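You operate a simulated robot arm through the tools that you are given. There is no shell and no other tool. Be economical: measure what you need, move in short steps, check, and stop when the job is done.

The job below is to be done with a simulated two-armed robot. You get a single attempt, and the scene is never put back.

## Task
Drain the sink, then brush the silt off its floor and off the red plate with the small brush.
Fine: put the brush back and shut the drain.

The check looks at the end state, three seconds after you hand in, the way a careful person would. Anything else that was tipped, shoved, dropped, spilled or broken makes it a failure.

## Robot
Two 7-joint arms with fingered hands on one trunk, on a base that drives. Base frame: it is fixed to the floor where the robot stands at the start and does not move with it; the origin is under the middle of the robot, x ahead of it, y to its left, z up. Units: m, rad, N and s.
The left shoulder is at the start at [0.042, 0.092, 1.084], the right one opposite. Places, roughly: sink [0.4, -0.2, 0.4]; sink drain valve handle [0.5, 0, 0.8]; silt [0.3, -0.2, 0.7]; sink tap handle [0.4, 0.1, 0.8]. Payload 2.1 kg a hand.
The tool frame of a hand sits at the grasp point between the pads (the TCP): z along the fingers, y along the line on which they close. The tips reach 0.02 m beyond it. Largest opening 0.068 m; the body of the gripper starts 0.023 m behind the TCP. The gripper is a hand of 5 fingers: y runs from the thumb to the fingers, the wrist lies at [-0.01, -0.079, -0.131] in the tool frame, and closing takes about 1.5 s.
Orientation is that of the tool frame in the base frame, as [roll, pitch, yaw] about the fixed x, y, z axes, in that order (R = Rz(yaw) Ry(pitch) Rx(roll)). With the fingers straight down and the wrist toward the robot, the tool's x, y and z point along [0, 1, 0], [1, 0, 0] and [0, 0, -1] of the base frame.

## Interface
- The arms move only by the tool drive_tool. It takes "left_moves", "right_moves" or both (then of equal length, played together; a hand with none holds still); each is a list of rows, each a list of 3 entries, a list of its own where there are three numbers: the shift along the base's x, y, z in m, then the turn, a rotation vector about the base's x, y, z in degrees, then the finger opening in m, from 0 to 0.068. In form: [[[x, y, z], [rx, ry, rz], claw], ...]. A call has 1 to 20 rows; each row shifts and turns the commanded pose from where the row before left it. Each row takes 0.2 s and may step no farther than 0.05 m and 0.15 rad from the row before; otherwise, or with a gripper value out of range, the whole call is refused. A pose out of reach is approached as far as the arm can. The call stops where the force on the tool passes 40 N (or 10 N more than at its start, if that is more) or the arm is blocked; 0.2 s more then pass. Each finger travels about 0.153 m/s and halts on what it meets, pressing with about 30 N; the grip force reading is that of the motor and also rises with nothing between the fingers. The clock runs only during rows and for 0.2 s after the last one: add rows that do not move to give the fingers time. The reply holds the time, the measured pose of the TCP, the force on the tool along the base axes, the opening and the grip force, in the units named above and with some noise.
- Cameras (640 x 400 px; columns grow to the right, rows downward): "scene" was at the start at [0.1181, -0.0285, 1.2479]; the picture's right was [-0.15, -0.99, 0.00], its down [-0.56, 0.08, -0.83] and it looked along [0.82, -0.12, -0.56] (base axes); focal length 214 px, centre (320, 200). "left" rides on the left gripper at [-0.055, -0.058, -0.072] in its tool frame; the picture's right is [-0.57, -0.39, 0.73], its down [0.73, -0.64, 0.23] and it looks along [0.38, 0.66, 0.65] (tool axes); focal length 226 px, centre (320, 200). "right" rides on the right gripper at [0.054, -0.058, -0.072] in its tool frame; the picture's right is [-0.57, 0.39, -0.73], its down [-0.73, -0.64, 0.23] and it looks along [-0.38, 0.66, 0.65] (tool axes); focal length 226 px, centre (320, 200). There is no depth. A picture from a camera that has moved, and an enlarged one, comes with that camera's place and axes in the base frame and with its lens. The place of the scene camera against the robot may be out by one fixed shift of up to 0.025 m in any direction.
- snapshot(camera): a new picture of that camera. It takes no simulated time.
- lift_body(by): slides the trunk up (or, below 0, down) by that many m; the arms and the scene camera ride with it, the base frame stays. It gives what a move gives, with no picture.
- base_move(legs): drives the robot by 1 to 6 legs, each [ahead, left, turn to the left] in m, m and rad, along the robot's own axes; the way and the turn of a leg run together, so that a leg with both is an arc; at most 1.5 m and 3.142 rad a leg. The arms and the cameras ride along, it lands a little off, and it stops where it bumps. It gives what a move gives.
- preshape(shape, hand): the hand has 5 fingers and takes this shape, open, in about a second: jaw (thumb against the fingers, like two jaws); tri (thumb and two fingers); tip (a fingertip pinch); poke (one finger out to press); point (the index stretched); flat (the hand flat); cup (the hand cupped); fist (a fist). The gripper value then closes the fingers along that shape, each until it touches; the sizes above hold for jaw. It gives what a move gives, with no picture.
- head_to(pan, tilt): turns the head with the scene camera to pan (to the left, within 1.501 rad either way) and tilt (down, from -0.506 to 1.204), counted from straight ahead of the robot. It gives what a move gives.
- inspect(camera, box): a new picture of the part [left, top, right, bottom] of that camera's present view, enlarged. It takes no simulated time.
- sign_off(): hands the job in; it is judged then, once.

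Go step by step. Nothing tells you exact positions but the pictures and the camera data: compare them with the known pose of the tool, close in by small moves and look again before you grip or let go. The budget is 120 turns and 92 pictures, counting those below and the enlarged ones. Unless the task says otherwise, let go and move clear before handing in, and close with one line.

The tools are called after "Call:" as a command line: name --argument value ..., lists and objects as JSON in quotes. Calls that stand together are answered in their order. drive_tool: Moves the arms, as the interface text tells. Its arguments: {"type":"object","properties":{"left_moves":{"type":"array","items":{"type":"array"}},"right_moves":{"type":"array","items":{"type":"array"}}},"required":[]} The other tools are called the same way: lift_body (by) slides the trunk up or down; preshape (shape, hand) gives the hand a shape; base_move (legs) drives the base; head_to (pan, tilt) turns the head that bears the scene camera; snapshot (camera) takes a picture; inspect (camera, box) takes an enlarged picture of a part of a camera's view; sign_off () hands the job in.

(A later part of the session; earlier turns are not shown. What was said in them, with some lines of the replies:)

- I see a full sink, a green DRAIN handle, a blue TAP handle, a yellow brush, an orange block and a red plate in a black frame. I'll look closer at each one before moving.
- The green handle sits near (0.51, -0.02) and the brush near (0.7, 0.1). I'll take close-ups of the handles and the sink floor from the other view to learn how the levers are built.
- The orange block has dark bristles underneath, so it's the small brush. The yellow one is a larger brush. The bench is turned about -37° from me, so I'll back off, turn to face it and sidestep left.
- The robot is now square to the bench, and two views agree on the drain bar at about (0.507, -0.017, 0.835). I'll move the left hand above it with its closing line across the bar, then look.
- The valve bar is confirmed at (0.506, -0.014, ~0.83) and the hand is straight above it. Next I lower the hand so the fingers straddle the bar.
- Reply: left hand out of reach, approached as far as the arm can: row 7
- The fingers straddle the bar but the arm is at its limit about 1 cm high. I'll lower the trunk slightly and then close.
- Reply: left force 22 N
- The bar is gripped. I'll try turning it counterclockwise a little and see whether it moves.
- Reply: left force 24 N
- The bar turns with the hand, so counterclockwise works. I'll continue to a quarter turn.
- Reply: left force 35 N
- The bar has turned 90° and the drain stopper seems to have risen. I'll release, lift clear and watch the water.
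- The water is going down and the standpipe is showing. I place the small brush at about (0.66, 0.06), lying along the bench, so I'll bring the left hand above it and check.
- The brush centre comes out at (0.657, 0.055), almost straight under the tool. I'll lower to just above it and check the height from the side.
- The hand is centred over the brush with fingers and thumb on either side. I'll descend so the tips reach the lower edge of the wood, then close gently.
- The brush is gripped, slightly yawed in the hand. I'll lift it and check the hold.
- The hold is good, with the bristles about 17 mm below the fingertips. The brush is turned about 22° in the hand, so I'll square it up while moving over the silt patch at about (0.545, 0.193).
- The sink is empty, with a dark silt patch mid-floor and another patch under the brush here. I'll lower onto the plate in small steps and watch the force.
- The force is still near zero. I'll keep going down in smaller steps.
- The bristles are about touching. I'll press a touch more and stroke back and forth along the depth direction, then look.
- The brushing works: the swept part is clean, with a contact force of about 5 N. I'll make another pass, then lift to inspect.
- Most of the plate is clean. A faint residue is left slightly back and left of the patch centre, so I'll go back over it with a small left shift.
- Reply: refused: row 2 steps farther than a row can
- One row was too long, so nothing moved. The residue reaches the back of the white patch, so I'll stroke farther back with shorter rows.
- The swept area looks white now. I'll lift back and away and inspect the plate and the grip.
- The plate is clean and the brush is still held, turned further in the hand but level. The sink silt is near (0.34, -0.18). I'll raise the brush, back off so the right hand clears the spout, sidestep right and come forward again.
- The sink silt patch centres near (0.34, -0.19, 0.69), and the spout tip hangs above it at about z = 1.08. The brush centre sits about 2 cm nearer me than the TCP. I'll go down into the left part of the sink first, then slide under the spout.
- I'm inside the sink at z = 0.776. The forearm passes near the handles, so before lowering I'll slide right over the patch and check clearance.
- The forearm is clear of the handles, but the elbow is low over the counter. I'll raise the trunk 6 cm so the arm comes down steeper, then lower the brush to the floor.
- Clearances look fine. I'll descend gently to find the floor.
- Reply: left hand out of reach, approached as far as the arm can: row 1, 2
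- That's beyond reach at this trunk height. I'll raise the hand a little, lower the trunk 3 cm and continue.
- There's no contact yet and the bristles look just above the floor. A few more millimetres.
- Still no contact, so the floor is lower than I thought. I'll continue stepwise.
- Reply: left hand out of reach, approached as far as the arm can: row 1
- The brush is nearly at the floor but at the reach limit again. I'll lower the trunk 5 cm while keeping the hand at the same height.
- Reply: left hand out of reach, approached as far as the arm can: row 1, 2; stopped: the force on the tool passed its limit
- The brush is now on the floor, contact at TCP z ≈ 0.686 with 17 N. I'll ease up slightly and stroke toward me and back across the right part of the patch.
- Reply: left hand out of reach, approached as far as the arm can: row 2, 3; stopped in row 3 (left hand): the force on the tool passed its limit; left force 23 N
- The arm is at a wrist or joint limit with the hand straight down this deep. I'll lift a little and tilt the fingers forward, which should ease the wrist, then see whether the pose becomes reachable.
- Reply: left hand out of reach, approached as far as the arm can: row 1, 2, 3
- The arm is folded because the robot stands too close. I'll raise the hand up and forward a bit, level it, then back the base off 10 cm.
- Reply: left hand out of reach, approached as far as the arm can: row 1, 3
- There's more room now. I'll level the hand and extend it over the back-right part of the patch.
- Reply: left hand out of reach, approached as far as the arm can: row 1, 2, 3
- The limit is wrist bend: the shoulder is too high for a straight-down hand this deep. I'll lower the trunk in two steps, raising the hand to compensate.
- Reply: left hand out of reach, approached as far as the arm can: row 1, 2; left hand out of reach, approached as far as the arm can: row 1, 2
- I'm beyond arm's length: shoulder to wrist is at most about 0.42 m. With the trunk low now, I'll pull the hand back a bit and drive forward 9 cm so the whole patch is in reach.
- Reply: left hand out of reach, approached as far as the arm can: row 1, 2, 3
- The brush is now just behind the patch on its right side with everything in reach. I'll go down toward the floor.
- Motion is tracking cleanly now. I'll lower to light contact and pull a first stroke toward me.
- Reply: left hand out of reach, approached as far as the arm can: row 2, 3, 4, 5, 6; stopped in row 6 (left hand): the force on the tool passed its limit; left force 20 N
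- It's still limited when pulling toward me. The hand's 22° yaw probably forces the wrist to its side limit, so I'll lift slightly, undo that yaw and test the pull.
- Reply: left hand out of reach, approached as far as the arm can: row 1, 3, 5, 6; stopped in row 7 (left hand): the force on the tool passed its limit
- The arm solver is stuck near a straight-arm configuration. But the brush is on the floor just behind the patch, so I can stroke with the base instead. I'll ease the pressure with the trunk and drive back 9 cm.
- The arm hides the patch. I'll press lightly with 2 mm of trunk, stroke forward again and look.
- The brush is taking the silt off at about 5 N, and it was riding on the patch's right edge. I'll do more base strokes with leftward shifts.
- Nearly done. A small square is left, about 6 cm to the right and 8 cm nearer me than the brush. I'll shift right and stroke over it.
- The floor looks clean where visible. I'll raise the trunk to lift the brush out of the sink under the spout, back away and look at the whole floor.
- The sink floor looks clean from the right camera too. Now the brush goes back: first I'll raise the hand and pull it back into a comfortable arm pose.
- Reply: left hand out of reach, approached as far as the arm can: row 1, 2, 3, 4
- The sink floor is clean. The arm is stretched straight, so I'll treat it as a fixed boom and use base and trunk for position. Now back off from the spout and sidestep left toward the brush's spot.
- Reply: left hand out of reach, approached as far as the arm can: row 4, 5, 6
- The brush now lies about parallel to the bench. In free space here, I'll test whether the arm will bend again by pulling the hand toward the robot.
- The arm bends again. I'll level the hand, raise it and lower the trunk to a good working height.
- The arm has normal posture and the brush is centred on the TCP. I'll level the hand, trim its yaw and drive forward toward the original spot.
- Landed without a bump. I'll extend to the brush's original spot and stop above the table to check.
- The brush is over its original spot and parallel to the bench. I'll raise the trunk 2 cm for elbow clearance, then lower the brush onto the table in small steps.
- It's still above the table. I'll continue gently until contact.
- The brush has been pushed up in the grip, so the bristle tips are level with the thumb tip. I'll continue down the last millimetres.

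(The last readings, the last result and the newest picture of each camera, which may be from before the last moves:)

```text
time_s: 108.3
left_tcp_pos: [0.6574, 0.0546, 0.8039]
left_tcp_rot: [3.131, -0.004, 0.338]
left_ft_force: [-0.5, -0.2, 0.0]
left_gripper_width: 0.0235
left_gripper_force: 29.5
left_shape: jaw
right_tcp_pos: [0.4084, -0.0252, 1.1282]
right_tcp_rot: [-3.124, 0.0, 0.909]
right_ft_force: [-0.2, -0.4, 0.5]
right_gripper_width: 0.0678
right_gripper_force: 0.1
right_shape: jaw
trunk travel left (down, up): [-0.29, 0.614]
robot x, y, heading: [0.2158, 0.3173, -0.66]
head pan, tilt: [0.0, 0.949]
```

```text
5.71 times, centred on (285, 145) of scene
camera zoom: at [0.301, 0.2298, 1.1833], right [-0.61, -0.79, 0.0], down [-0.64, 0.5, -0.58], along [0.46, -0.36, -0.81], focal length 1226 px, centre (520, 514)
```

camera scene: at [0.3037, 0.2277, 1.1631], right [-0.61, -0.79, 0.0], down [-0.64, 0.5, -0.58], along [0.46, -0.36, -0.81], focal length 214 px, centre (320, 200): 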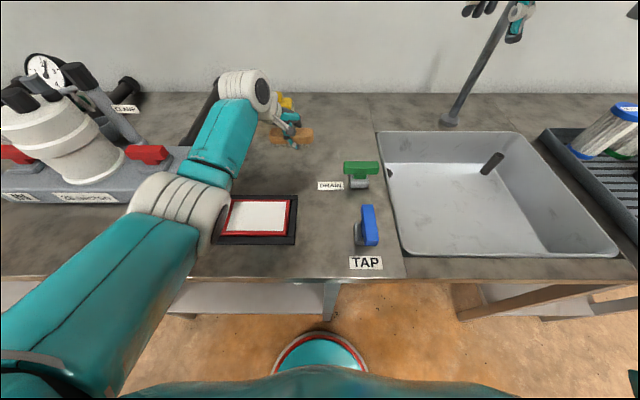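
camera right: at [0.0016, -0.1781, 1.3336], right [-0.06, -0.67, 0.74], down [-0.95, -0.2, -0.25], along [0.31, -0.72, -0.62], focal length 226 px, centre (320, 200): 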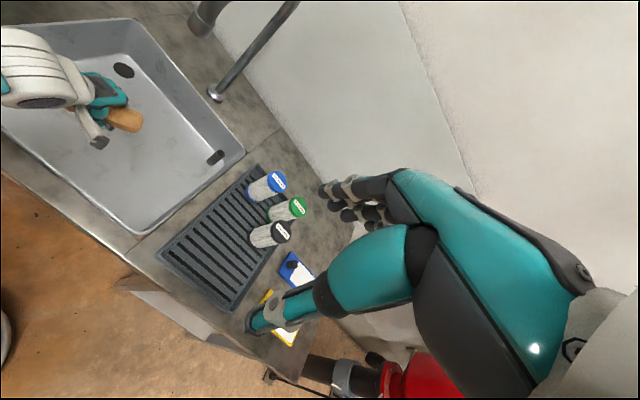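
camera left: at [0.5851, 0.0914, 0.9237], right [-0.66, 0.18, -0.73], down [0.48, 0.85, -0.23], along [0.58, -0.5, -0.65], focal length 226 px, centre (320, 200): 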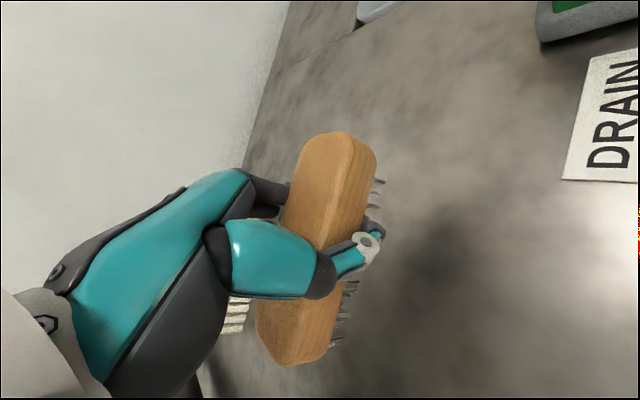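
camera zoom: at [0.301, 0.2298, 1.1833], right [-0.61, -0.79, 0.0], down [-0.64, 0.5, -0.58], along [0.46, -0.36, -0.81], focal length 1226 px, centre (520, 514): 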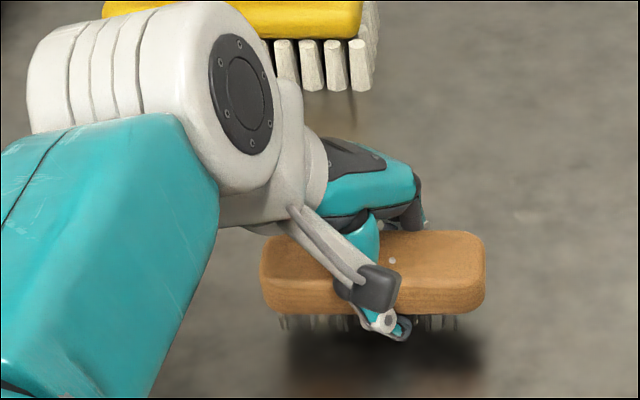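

The shadow is nearly meeting the bristles. Just a little further.

Call:
drive_tool --left_moves '[[[0, 0, -0.002], [0, 0, 0], 0.01], [[0, 0, -0.001], [0, 0, 0], 0.01], [[0, 0, 0], [0, 0, 0], 0.01]]'

Call:
drive_tool --left_moves '[[[0, 0, -0.002], [0, 0, 0], 0.01], [[0, 0, 0], [0, 0, 0], 0.01]]'

```text
time_s: 109.1
left_tcp_pos: [0.6583, 0.0532, 0.8008]
left_tcp_rot: [3.13, -0.005, 0.338]
left_ft_force: [-0.5, 0.1, 0.2]
left_gripper_width: 0.0235
left_gripper_force: 29.7
left_shape: jaw
right_tcp_pos: [0.4087, -0.0249, 1.1282]
right_tcp_rot: [-3.124, 0.0, 0.909]
right_ft_force: [0.6, 0.1, 0.6]
right_gripper_width: 0.0675
right_gripper_force: 0.0
right_shape: jaw
trunk travel left (down, up): [-0.29, 0.614]
robot x, y, heading: [0.2181, 0.3163, -0.662]
head pan, tilt: [0.0, 0.949]
```

```text
time_s: 109.7
left_tcp_pos: [0.6568, 0.0531, 0.7987]
left_tcp_rot: [3.131, -0.007, 0.34]
left_ft_force: [1.9, -0.2, 8.7]
left_gripper_width: 0.0233
left_gripper_force: 29.7
left_shape: jaw
right_tcp_pos: [0.4081, -0.0237, 1.1286]
right_tcp_rot: [-3.124, -0.002, 0.908]
right_ft_force: [0.7, -1.1, 0.2]
right_gripper_width: 0.0677
right_gripper_force: 0.0
right_shape: jaw
trunk travel left (down, up): [-0.29, 0.614]
robot x, y, heading: [0.2139, 0.3186, -0.663]
head pan, tilt: [0.0, 0.949]
```

Contact at about 9 N. I'll ease 1 mm, open slowly and lift straight up.

Call:
drive_tool --left_moves '[[[0, 0, 0.001], [0, 0, 0], 0.023], [[0, 0, 0], [0, 0, 0], 0.03], [[0, 0, 0], [0, 0, 0], 0.038], [[0, 0, 0], [0, 0, 0], 0.05], [[0, 0, 0], [0, 0, 0], 0.065], [[0, 0, 0], [0, 0, 0], 0.068], [[0, 0, 0], [0, 0, 0], 0.068], [[0, 0, 0.01], [0, 0, 0], 0.068], [[0, 0, 0.015], [0, 0, 0], 0.068], [[0, 0, 0.03], [0, 0, 0], 0.068], [[0, 0, 0.04], [0, 0, 0], 0.068], [[0, 0, 0.04], [0, 0, 0], 0.068], [[0, 0, 0], [0, 0, 0], 0.068]]'

Call:
snapshot --camera "scene"

```text
time_s: 112.5
left_tcp_pos: [0.658, 0.0526, 0.932]
left_tcp_rot: [3.13, -0.006, 0.34]
left_ft_force: [-0.5, 0.1, 0.0]
left_gripper_width: 0.068
left_gripper_force: 0.1
left_shape: jaw
right_tcp_pos: [0.4083, -0.0245, 1.1284]
right_tcp_rot: [-3.124, 0.0, 0.91]
right_ft_force: [-0.9, 0.2, -0.5]
right_gripper_width: 0.0678
right_gripper_force: 0.1
right_shape: jaw
trunk travel left (down, up): [-0.29, 0.614]
robot x, y, heading: [0.2173, 0.3172, -0.662]
head pan, tilt: [0.0, 0.949]
```

```text
10 pictures are left
camera scene: at [0.3009, 0.2298, 1.1833], right [-0.61, -0.79, 0.0], down [-0.64, 0.5, -0.58], along [0.46, -0.36, -0.81], focal length 214 px, centre (320, 200)
```

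scene: 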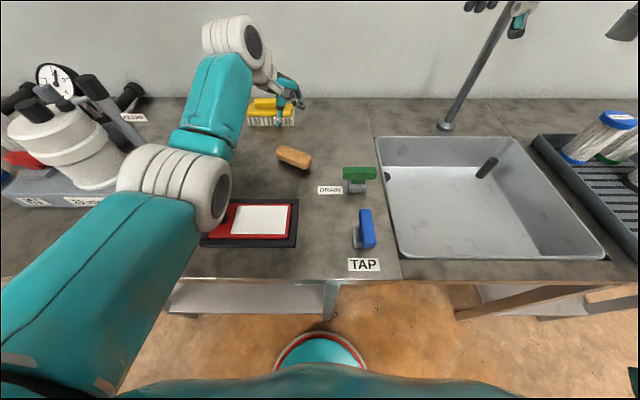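

The brush is released at its original spot, slightly turned. I'll check that it stands properly on its bristles.

Call:
inspect --camera "scene" --box '[190, 90, 400, 250]'

```text
2.50 times, centred on (295, 170) of scene
camera zoom: at [0.3009, 0.2298, 1.1833], right [-0.61, -0.79, 0.0], down [-0.64, 0.5, -0.58], along [0.46, -0.36, -0.81], focal length 536 px, centre (382, 275)
```

zoom: 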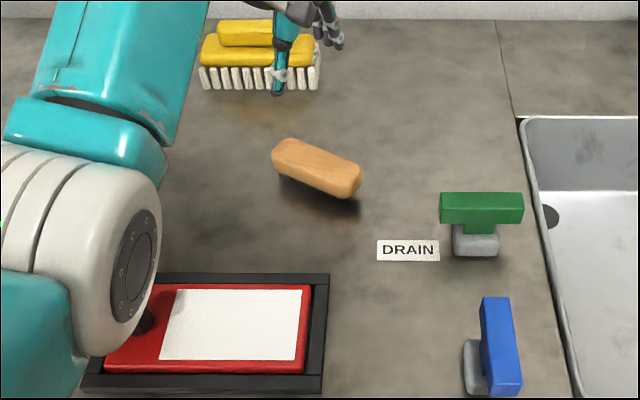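

The brush is upright on its bristles in its place. Next is the drain: I'll sidestep right and set the left hand's yaw so its closing line crosses the bar.

Call:
base_move --legs '[[0, -0.11, 0]]'

Call:
drive_tool --left_moves '[[[-0.01, 0, 0.01], [0, 0, 6.5], 0.068], [[-0.015, 0.002, 0.01], [0, 0, 6.5], 0.068], [[-0.02, 0.003, 0.01], [0, 0, 6.5], 0.068], [[-0.02, 0.003, 0.01], [0, 0, 6.5], 0.068], [[-0.019, 0.003, 0], [0, 0, 6.4], 0.068], [[0, 0, 0], [0, 0, 0], 0.068]]'

Call:
snapshot --camera "left"

```text
time_s: 113.7
left_tcp_pos: [0.5907, -0.035, 0.9319]
left_tcp_rot: [3.132, -0.005, 0.338]
left_ft_force: [-0.1, -0.2, -0.4]
left_gripper_width: 0.0676
left_gripper_force: 0.1
left_shape: jaw
right_tcp_pos: [0.3412, -0.1102, 1.1278]
right_tcp_rot: [-3.125, 0.0, 0.908]
right_ft_force: [0.1, 0.8, -0.3]
right_gripper_width: 0.0677
right_gripper_force: 0.0
right_shape: jaw
trunk travel left (down, up): [-0.29, 0.614]
robot x, y, heading: [0.1481, 0.2291, -0.665]
head pan, tilt: [0.0, 0.949]
```

```text
time_s: 115.0
left_tcp_pos: [0.5074, -0.0222, 0.9727]
left_tcp_rot: [3.133, -0.005, 0.904]
left_ft_force: [-1.6, -0.7, -0.6]
left_gripper_width: 0.0674
left_gripper_force: 0.0
left_shape: jaw
right_tcp_pos: [0.3409, -0.1112, 1.1272]
right_tcp_rot: [-3.124, -0.002, 0.91]
right_ft_force: [0.5, -0.2, 0.2]
right_gripper_width: 0.0676
right_gripper_force: 0.0
right_shape: jaw
trunk travel left (down, up): [-0.29, 0.614]
robot x, y, heading: [0.1503, 0.234, -0.658]
head pan, tilt: [0.0, 0.949]
```

```text
8 pictures are left
camera left: at [0.4281, -0.0291, 1.044], right [-0.65, -0.21, -0.73], down [-0.05, 0.97, -0.23], along [0.76, -0.12, -0.64], focal length 226 px, centre (320, 200)
```

left: 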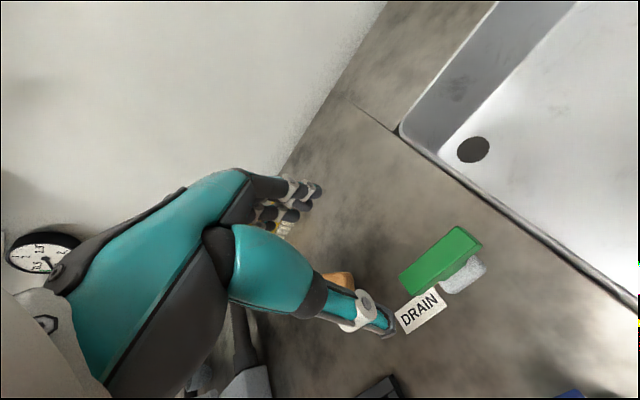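

The hand is lined up over the bar at (0.506, -0.02). I'll descend and grip.

Call:
drive_tool --left_moves '[[[0, 0.001, -0.03], [0, 0, 0], 0.068], [[0, 0, -0.03], [0, 0, 0], 0.068], [[0, 0, -0.03], [0, 0, 0], 0.068], [[0, 0, -0.03], [0, 0, 0], 0.068], [[0, 0, -0.012], [0, 0, 0], 0.068], [[0, 0, -0.01], [0, 0, 0], 0.068], [[0, 0, 0], [0, 0, 0], 0.068]]'

Call:
snapshot --camera "left"

```text
time_s: 116.7
left_tcp_pos: [0.5078, -0.0202, 0.8306]
left_tcp_rot: [3.131, -0.006, 0.901]
left_ft_force: [0.1, 0.0, -0.2]
left_gripper_width: 0.0678
left_gripper_force: 0.0
left_shape: jaw
right_tcp_pos: [0.3421, -0.1116, 1.1277]
right_tcp_rot: [-3.122, 0.0, 0.91]
right_ft_force: [0.4, -0.1, 0.0]
right_gripper_width: 0.0676
right_gripper_force: 0.0
right_shape: jaw
trunk travel left (down, up): [-0.29, 0.614]
robot x, y, heading: [0.1505, 0.2295, -0.66]
head pan, tilt: [0.0, 0.949]
```

```text
7 pictures are left
camera left: at [0.4271, -0.0276, 0.9011], right [-0.65, -0.21, -0.73], down [-0.05, 0.97, -0.23], along [0.76, -0.12, -0.64], focal length 226 px, centre (320, 200)
```

left: 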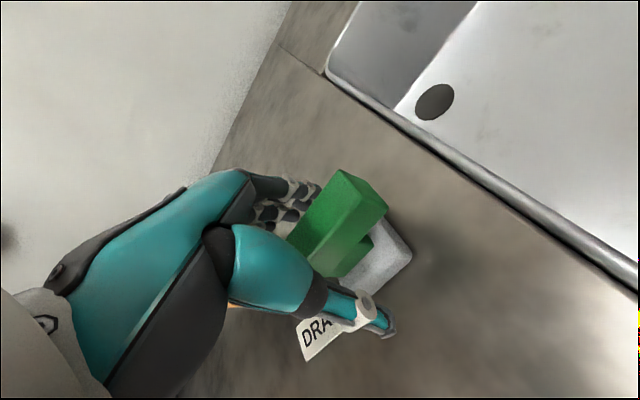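

The fingers straddle the bar. I'll close and then turn it clockwise a quarter turn.

Call:
drive_tool --left_moves '[[[0, 0, 0], [0, 0, 0], 0.045], [[0, 0, 0], [0, 0, 0], 0.02], [[0, 0, 0], [0, 0, 0], 0.01], [[0, 0, 0], [0, 0, 0], 0.01], [[0, 0, 0], [0, 0, 0], 0.01], [[0, 0, 0], [0, 0, 0], 0.01], [[0, 0, 0], [0, 0, -7], 0.01], [[0, 0, 0], [0, 0, -7], 0.01], [[0, 0, 0], [0, 0, -7], 0.01], [[0, 0, 0], [0, 0, -7], 0.01], [[0, 0, 0], [0, 0, -7], 0.01], [[0, 0, 0], [0, 0, -7], 0.01]]'

Call:
drive_tool --left_moves '[[[0, 0, 0], [0, 0, -7], 0.01], [[0, 0, 0], [0, 0, -7], 0.01], [[0, 0, 0], [0, 0, -7], 0.01], [[0, 0, 0], [0, 0, -7], 0.01], [[0, 0, 0], [0, 0, -7], 0.01], [[0, 0, 0], [0, 0, -7], 0.01], [[0, 0, 0], [0, 0, -6], 0.01], [[0, 0, 0], [0, 0, 0], 0.01]]'

Call:
snapshot --camera "left"

```text
time_s: 119.2
left_tcp_pos: [0.5087, -0.0204, 0.8302]
left_tcp_rot: [3.134, -0.005, 0.168]
left_ft_force: [10.2, 9.3, -13.2]
left_gripper_width: 0.0124
left_gripper_force: 29.8
left_shape: jaw
right_tcp_pos: [0.3432, -0.1108, 1.1268]
right_tcp_rot: [-3.123, 0.003, 0.91]
right_ft_force: [-0.6, -0.2, -0.3]
right_gripper_width: 0.0676
right_gripper_force: 0.0
right_shape: jaw
trunk travel left (down, up): [-0.29, 0.614]
robot x, y, heading: [0.1501, 0.2303, -0.659]
head pan, tilt: [0.0, 0.949]
```

```text
time_s: 121.0
left_tcp_pos: [0.5076, -0.0226, 0.828]
left_tcp_rot: [3.13, -0.007, -0.671]
left_ft_force: [12.5, 3.0, -7.2]
left_gripper_width: 0.0131
left_gripper_force: 29.6
left_shape: jaw
right_tcp_pos: [0.3421, -0.1113, 1.1267]
right_tcp_rot: [-3.123, 0.001, 0.909]
right_ft_force: [0.0, -0.2, -0.9]
right_gripper_width: 0.0676
right_gripper_force: 0.1
right_shape: jaw
trunk travel left (down, up): [-0.29, 0.614]
robot x, y, heading: [0.1499, 0.2309, -0.659]
head pan, tilt: [0.0, 0.949]
```

```text
6 pictures are left
camera left: at [0.5022, 0.0576, 0.8995], right [-0.21, 0.65, -0.73], down [0.97, 0.04, -0.23], along [-0.12, -0.76, -0.64], focal length 226 px, centre (320, 200)
```

left: 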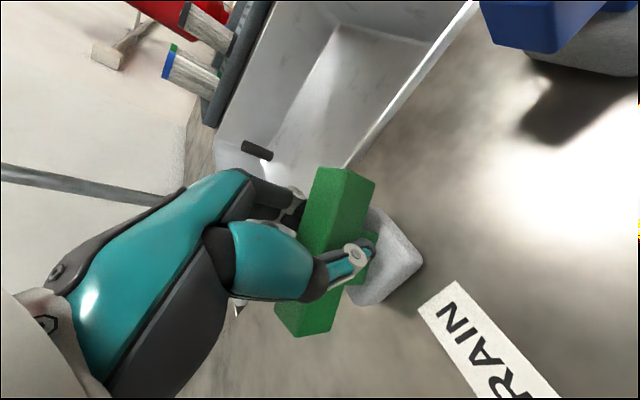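

The bar looks a few degrees short of its original closed angle because it slipped slightly in the grip. I'll turn a bit more until it meets its stop.

Call:
drive_tool --left_moves '[[[0, 0, 0], [0, 0, -5], 0.01], [[0, 0, 0], [0, 0, -5], 0.01], [[0, 0, 0], [0, 0, -5], 0.01], [[0, 0, 0], [0, 0, 0], 0.01]]'

Call:
snapshot --camera "left"

```text
time_s: 122.0
left_tcp_pos: [0.5008, -0.0141, 0.8281]
left_tcp_rot: [3.129, -0.004, -0.93]
left_ft_force: [21.0, -18.0, -7.7]
left_gripper_width: 0.0145
left_gripper_force: 29.7
left_shape: jaw
left hand out of reach, approached as far as the arm can: row 2, 3
right_tcp_pos: [0.3437, -0.1154, 1.1273]
right_tcp_rot: [-3.121, 0.0, 0.907]
right_ft_force: [0.3, 1.1, -0.9]
right_gripper_width: 0.0675
right_gripper_force: 0.0
right_shape: jaw
trunk travel left (down, up): [-0.29, 0.614]
robot x, y, heading: [0.1522, 0.2335, -0.665]
head pan, tilt: [0.0, 0.949]
```

```text
5 pictures are left
camera left: at [0.5163, 0.0651, 0.8988], right [-0.03, 0.68, -0.73], down [0.95, -0.21, -0.23], along [-0.31, -0.7, -0.64], focal length 226 px, centre (320, 200)
```

left: 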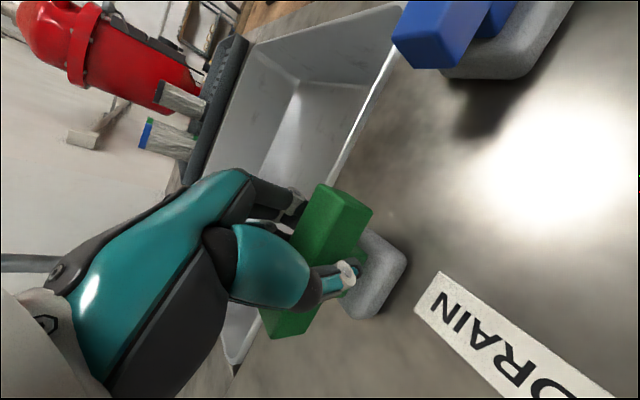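

Lateral force rose, so the bar is at its stop. I'll release, lift clear and check the bar against its original orientation.

Call:
drive_tool --left_moves '[[[0, 0, 0], [0, 0, 0], 0.03], [[0, 0, 0], [0, 0, 0], 0.068], [[0, 0, 0], [0, 0, 0], 0.068], [[0, 0, 0], [0, 0, 0], 0.068], [[0, 0, 0.015], [0, 0, 0], 0.068], [[0, 0, 0.03], [0, 0, 0], 0.068], [[0, 0, 0.04], [0, 0, 0], 0.068], [[0, 0, 0.04], [0, 0, 0], 0.068], [[0, 0, 0.04], [0, 0, 0], 0.068], [[0, 0, 0.04], [0, 0, 0], 0.068], [[-0.01, 0.02, 0.02], [0, 0, 7], 0.068], [[-0.01, 0.02, 0.02], [0, 0, 7], 0.068], [[-0.01, 0.02, 0.0], [0, 0, 7], 0.068], [[0, 0, 0], [0, 0, 0], 0.068]]'

Call:
snapshot --camera "scene"

```text
time_s: 125.0
left_tcp_pos: [0.4657, 0.0566, 1.0732]
left_tcp_rot: [3.13, -0.007, -0.564]
left_ft_force: [0.2, -0.1, 0.2]
left_gripper_width: 0.0677
left_gripper_force: 0.0
left_shape: jaw
left hand out of reach, approached as far as the arm can: row 10
right_tcp_pos: [0.342, -0.1108, 1.1281]
right_tcp_rot: [-3.125, -0.002, 0.908]
right_ft_force: [0.4, -0.5, 0.2]
right_gripper_width: 0.0677
right_gripper_force: 0.0
right_shape: jaw
trunk travel left (down, up): [-0.29, 0.614]
robot x, y, heading: [0.1481, 0.231, -0.66]
head pan, tilt: [0.0, 0.949]
```

```text
4 pictures are left
camera scene: at [0.2339, 0.1438, 1.1834], right [-0.61, -0.79, 0.0], down [-0.64, 0.5, -0.58], along [0.46, -0.36, -0.81], focal length 214 px, centre (320, 200)
```

scene: 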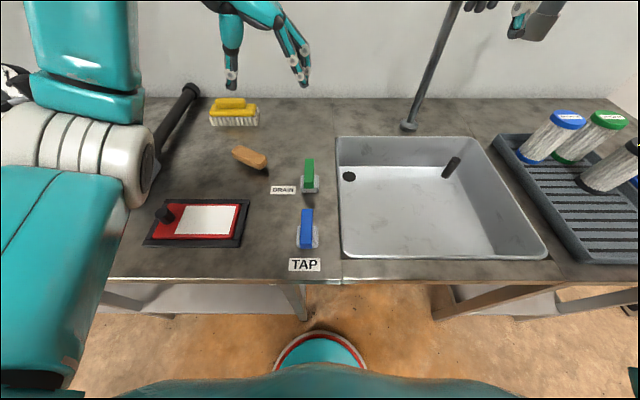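

The drain bar is parallel to the tap bar again, as at the start. One last close check of the sink, handles and brush.

Call:
inspect --camera "scene" --box '[140, 90, 340, 260]'

Call:
inspect --camera "scene" --box '[290, 110, 560, 270]'

```text
2.35 times, centred on (240, 175) of scene
camera zoom: at [0.2339, 0.1438, 1.1834], right [-0.61, -0.79, 0.0], down [-0.64, 0.5, -0.58], along [0.46, -0.36, -0.81], focal length 505 px, centre (508, 259)
```

zoom: 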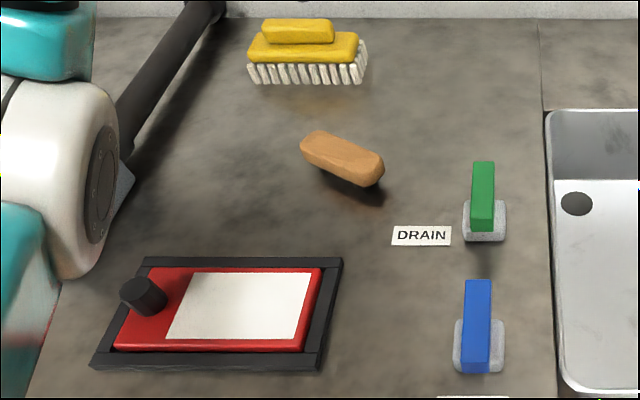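

```text
2.37 times, centred on (425, 190) of scene
camera zoom: at [0.2339, 0.1438, 1.1834], right [-0.61, -0.79, 0.0], down [-0.64, 0.5, -0.58], along [0.46, -0.36, -0.81], focal length 508 px, centre (71, 224)
```

zoom: 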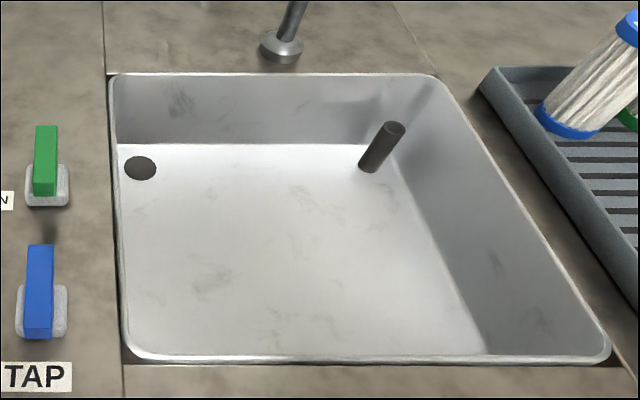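

The sink is empty and clean, the plate is clean, the brush is back on its spot, the drain bar is shut and both hands are clear. Handing in.

Call:
sign_off

```text
The job is handed in.
```

The sink is drained, its floor and the red plate are brushed clean, the small brush is back on its spot (turned about 25–30° from how it lay), and the drain is shut.
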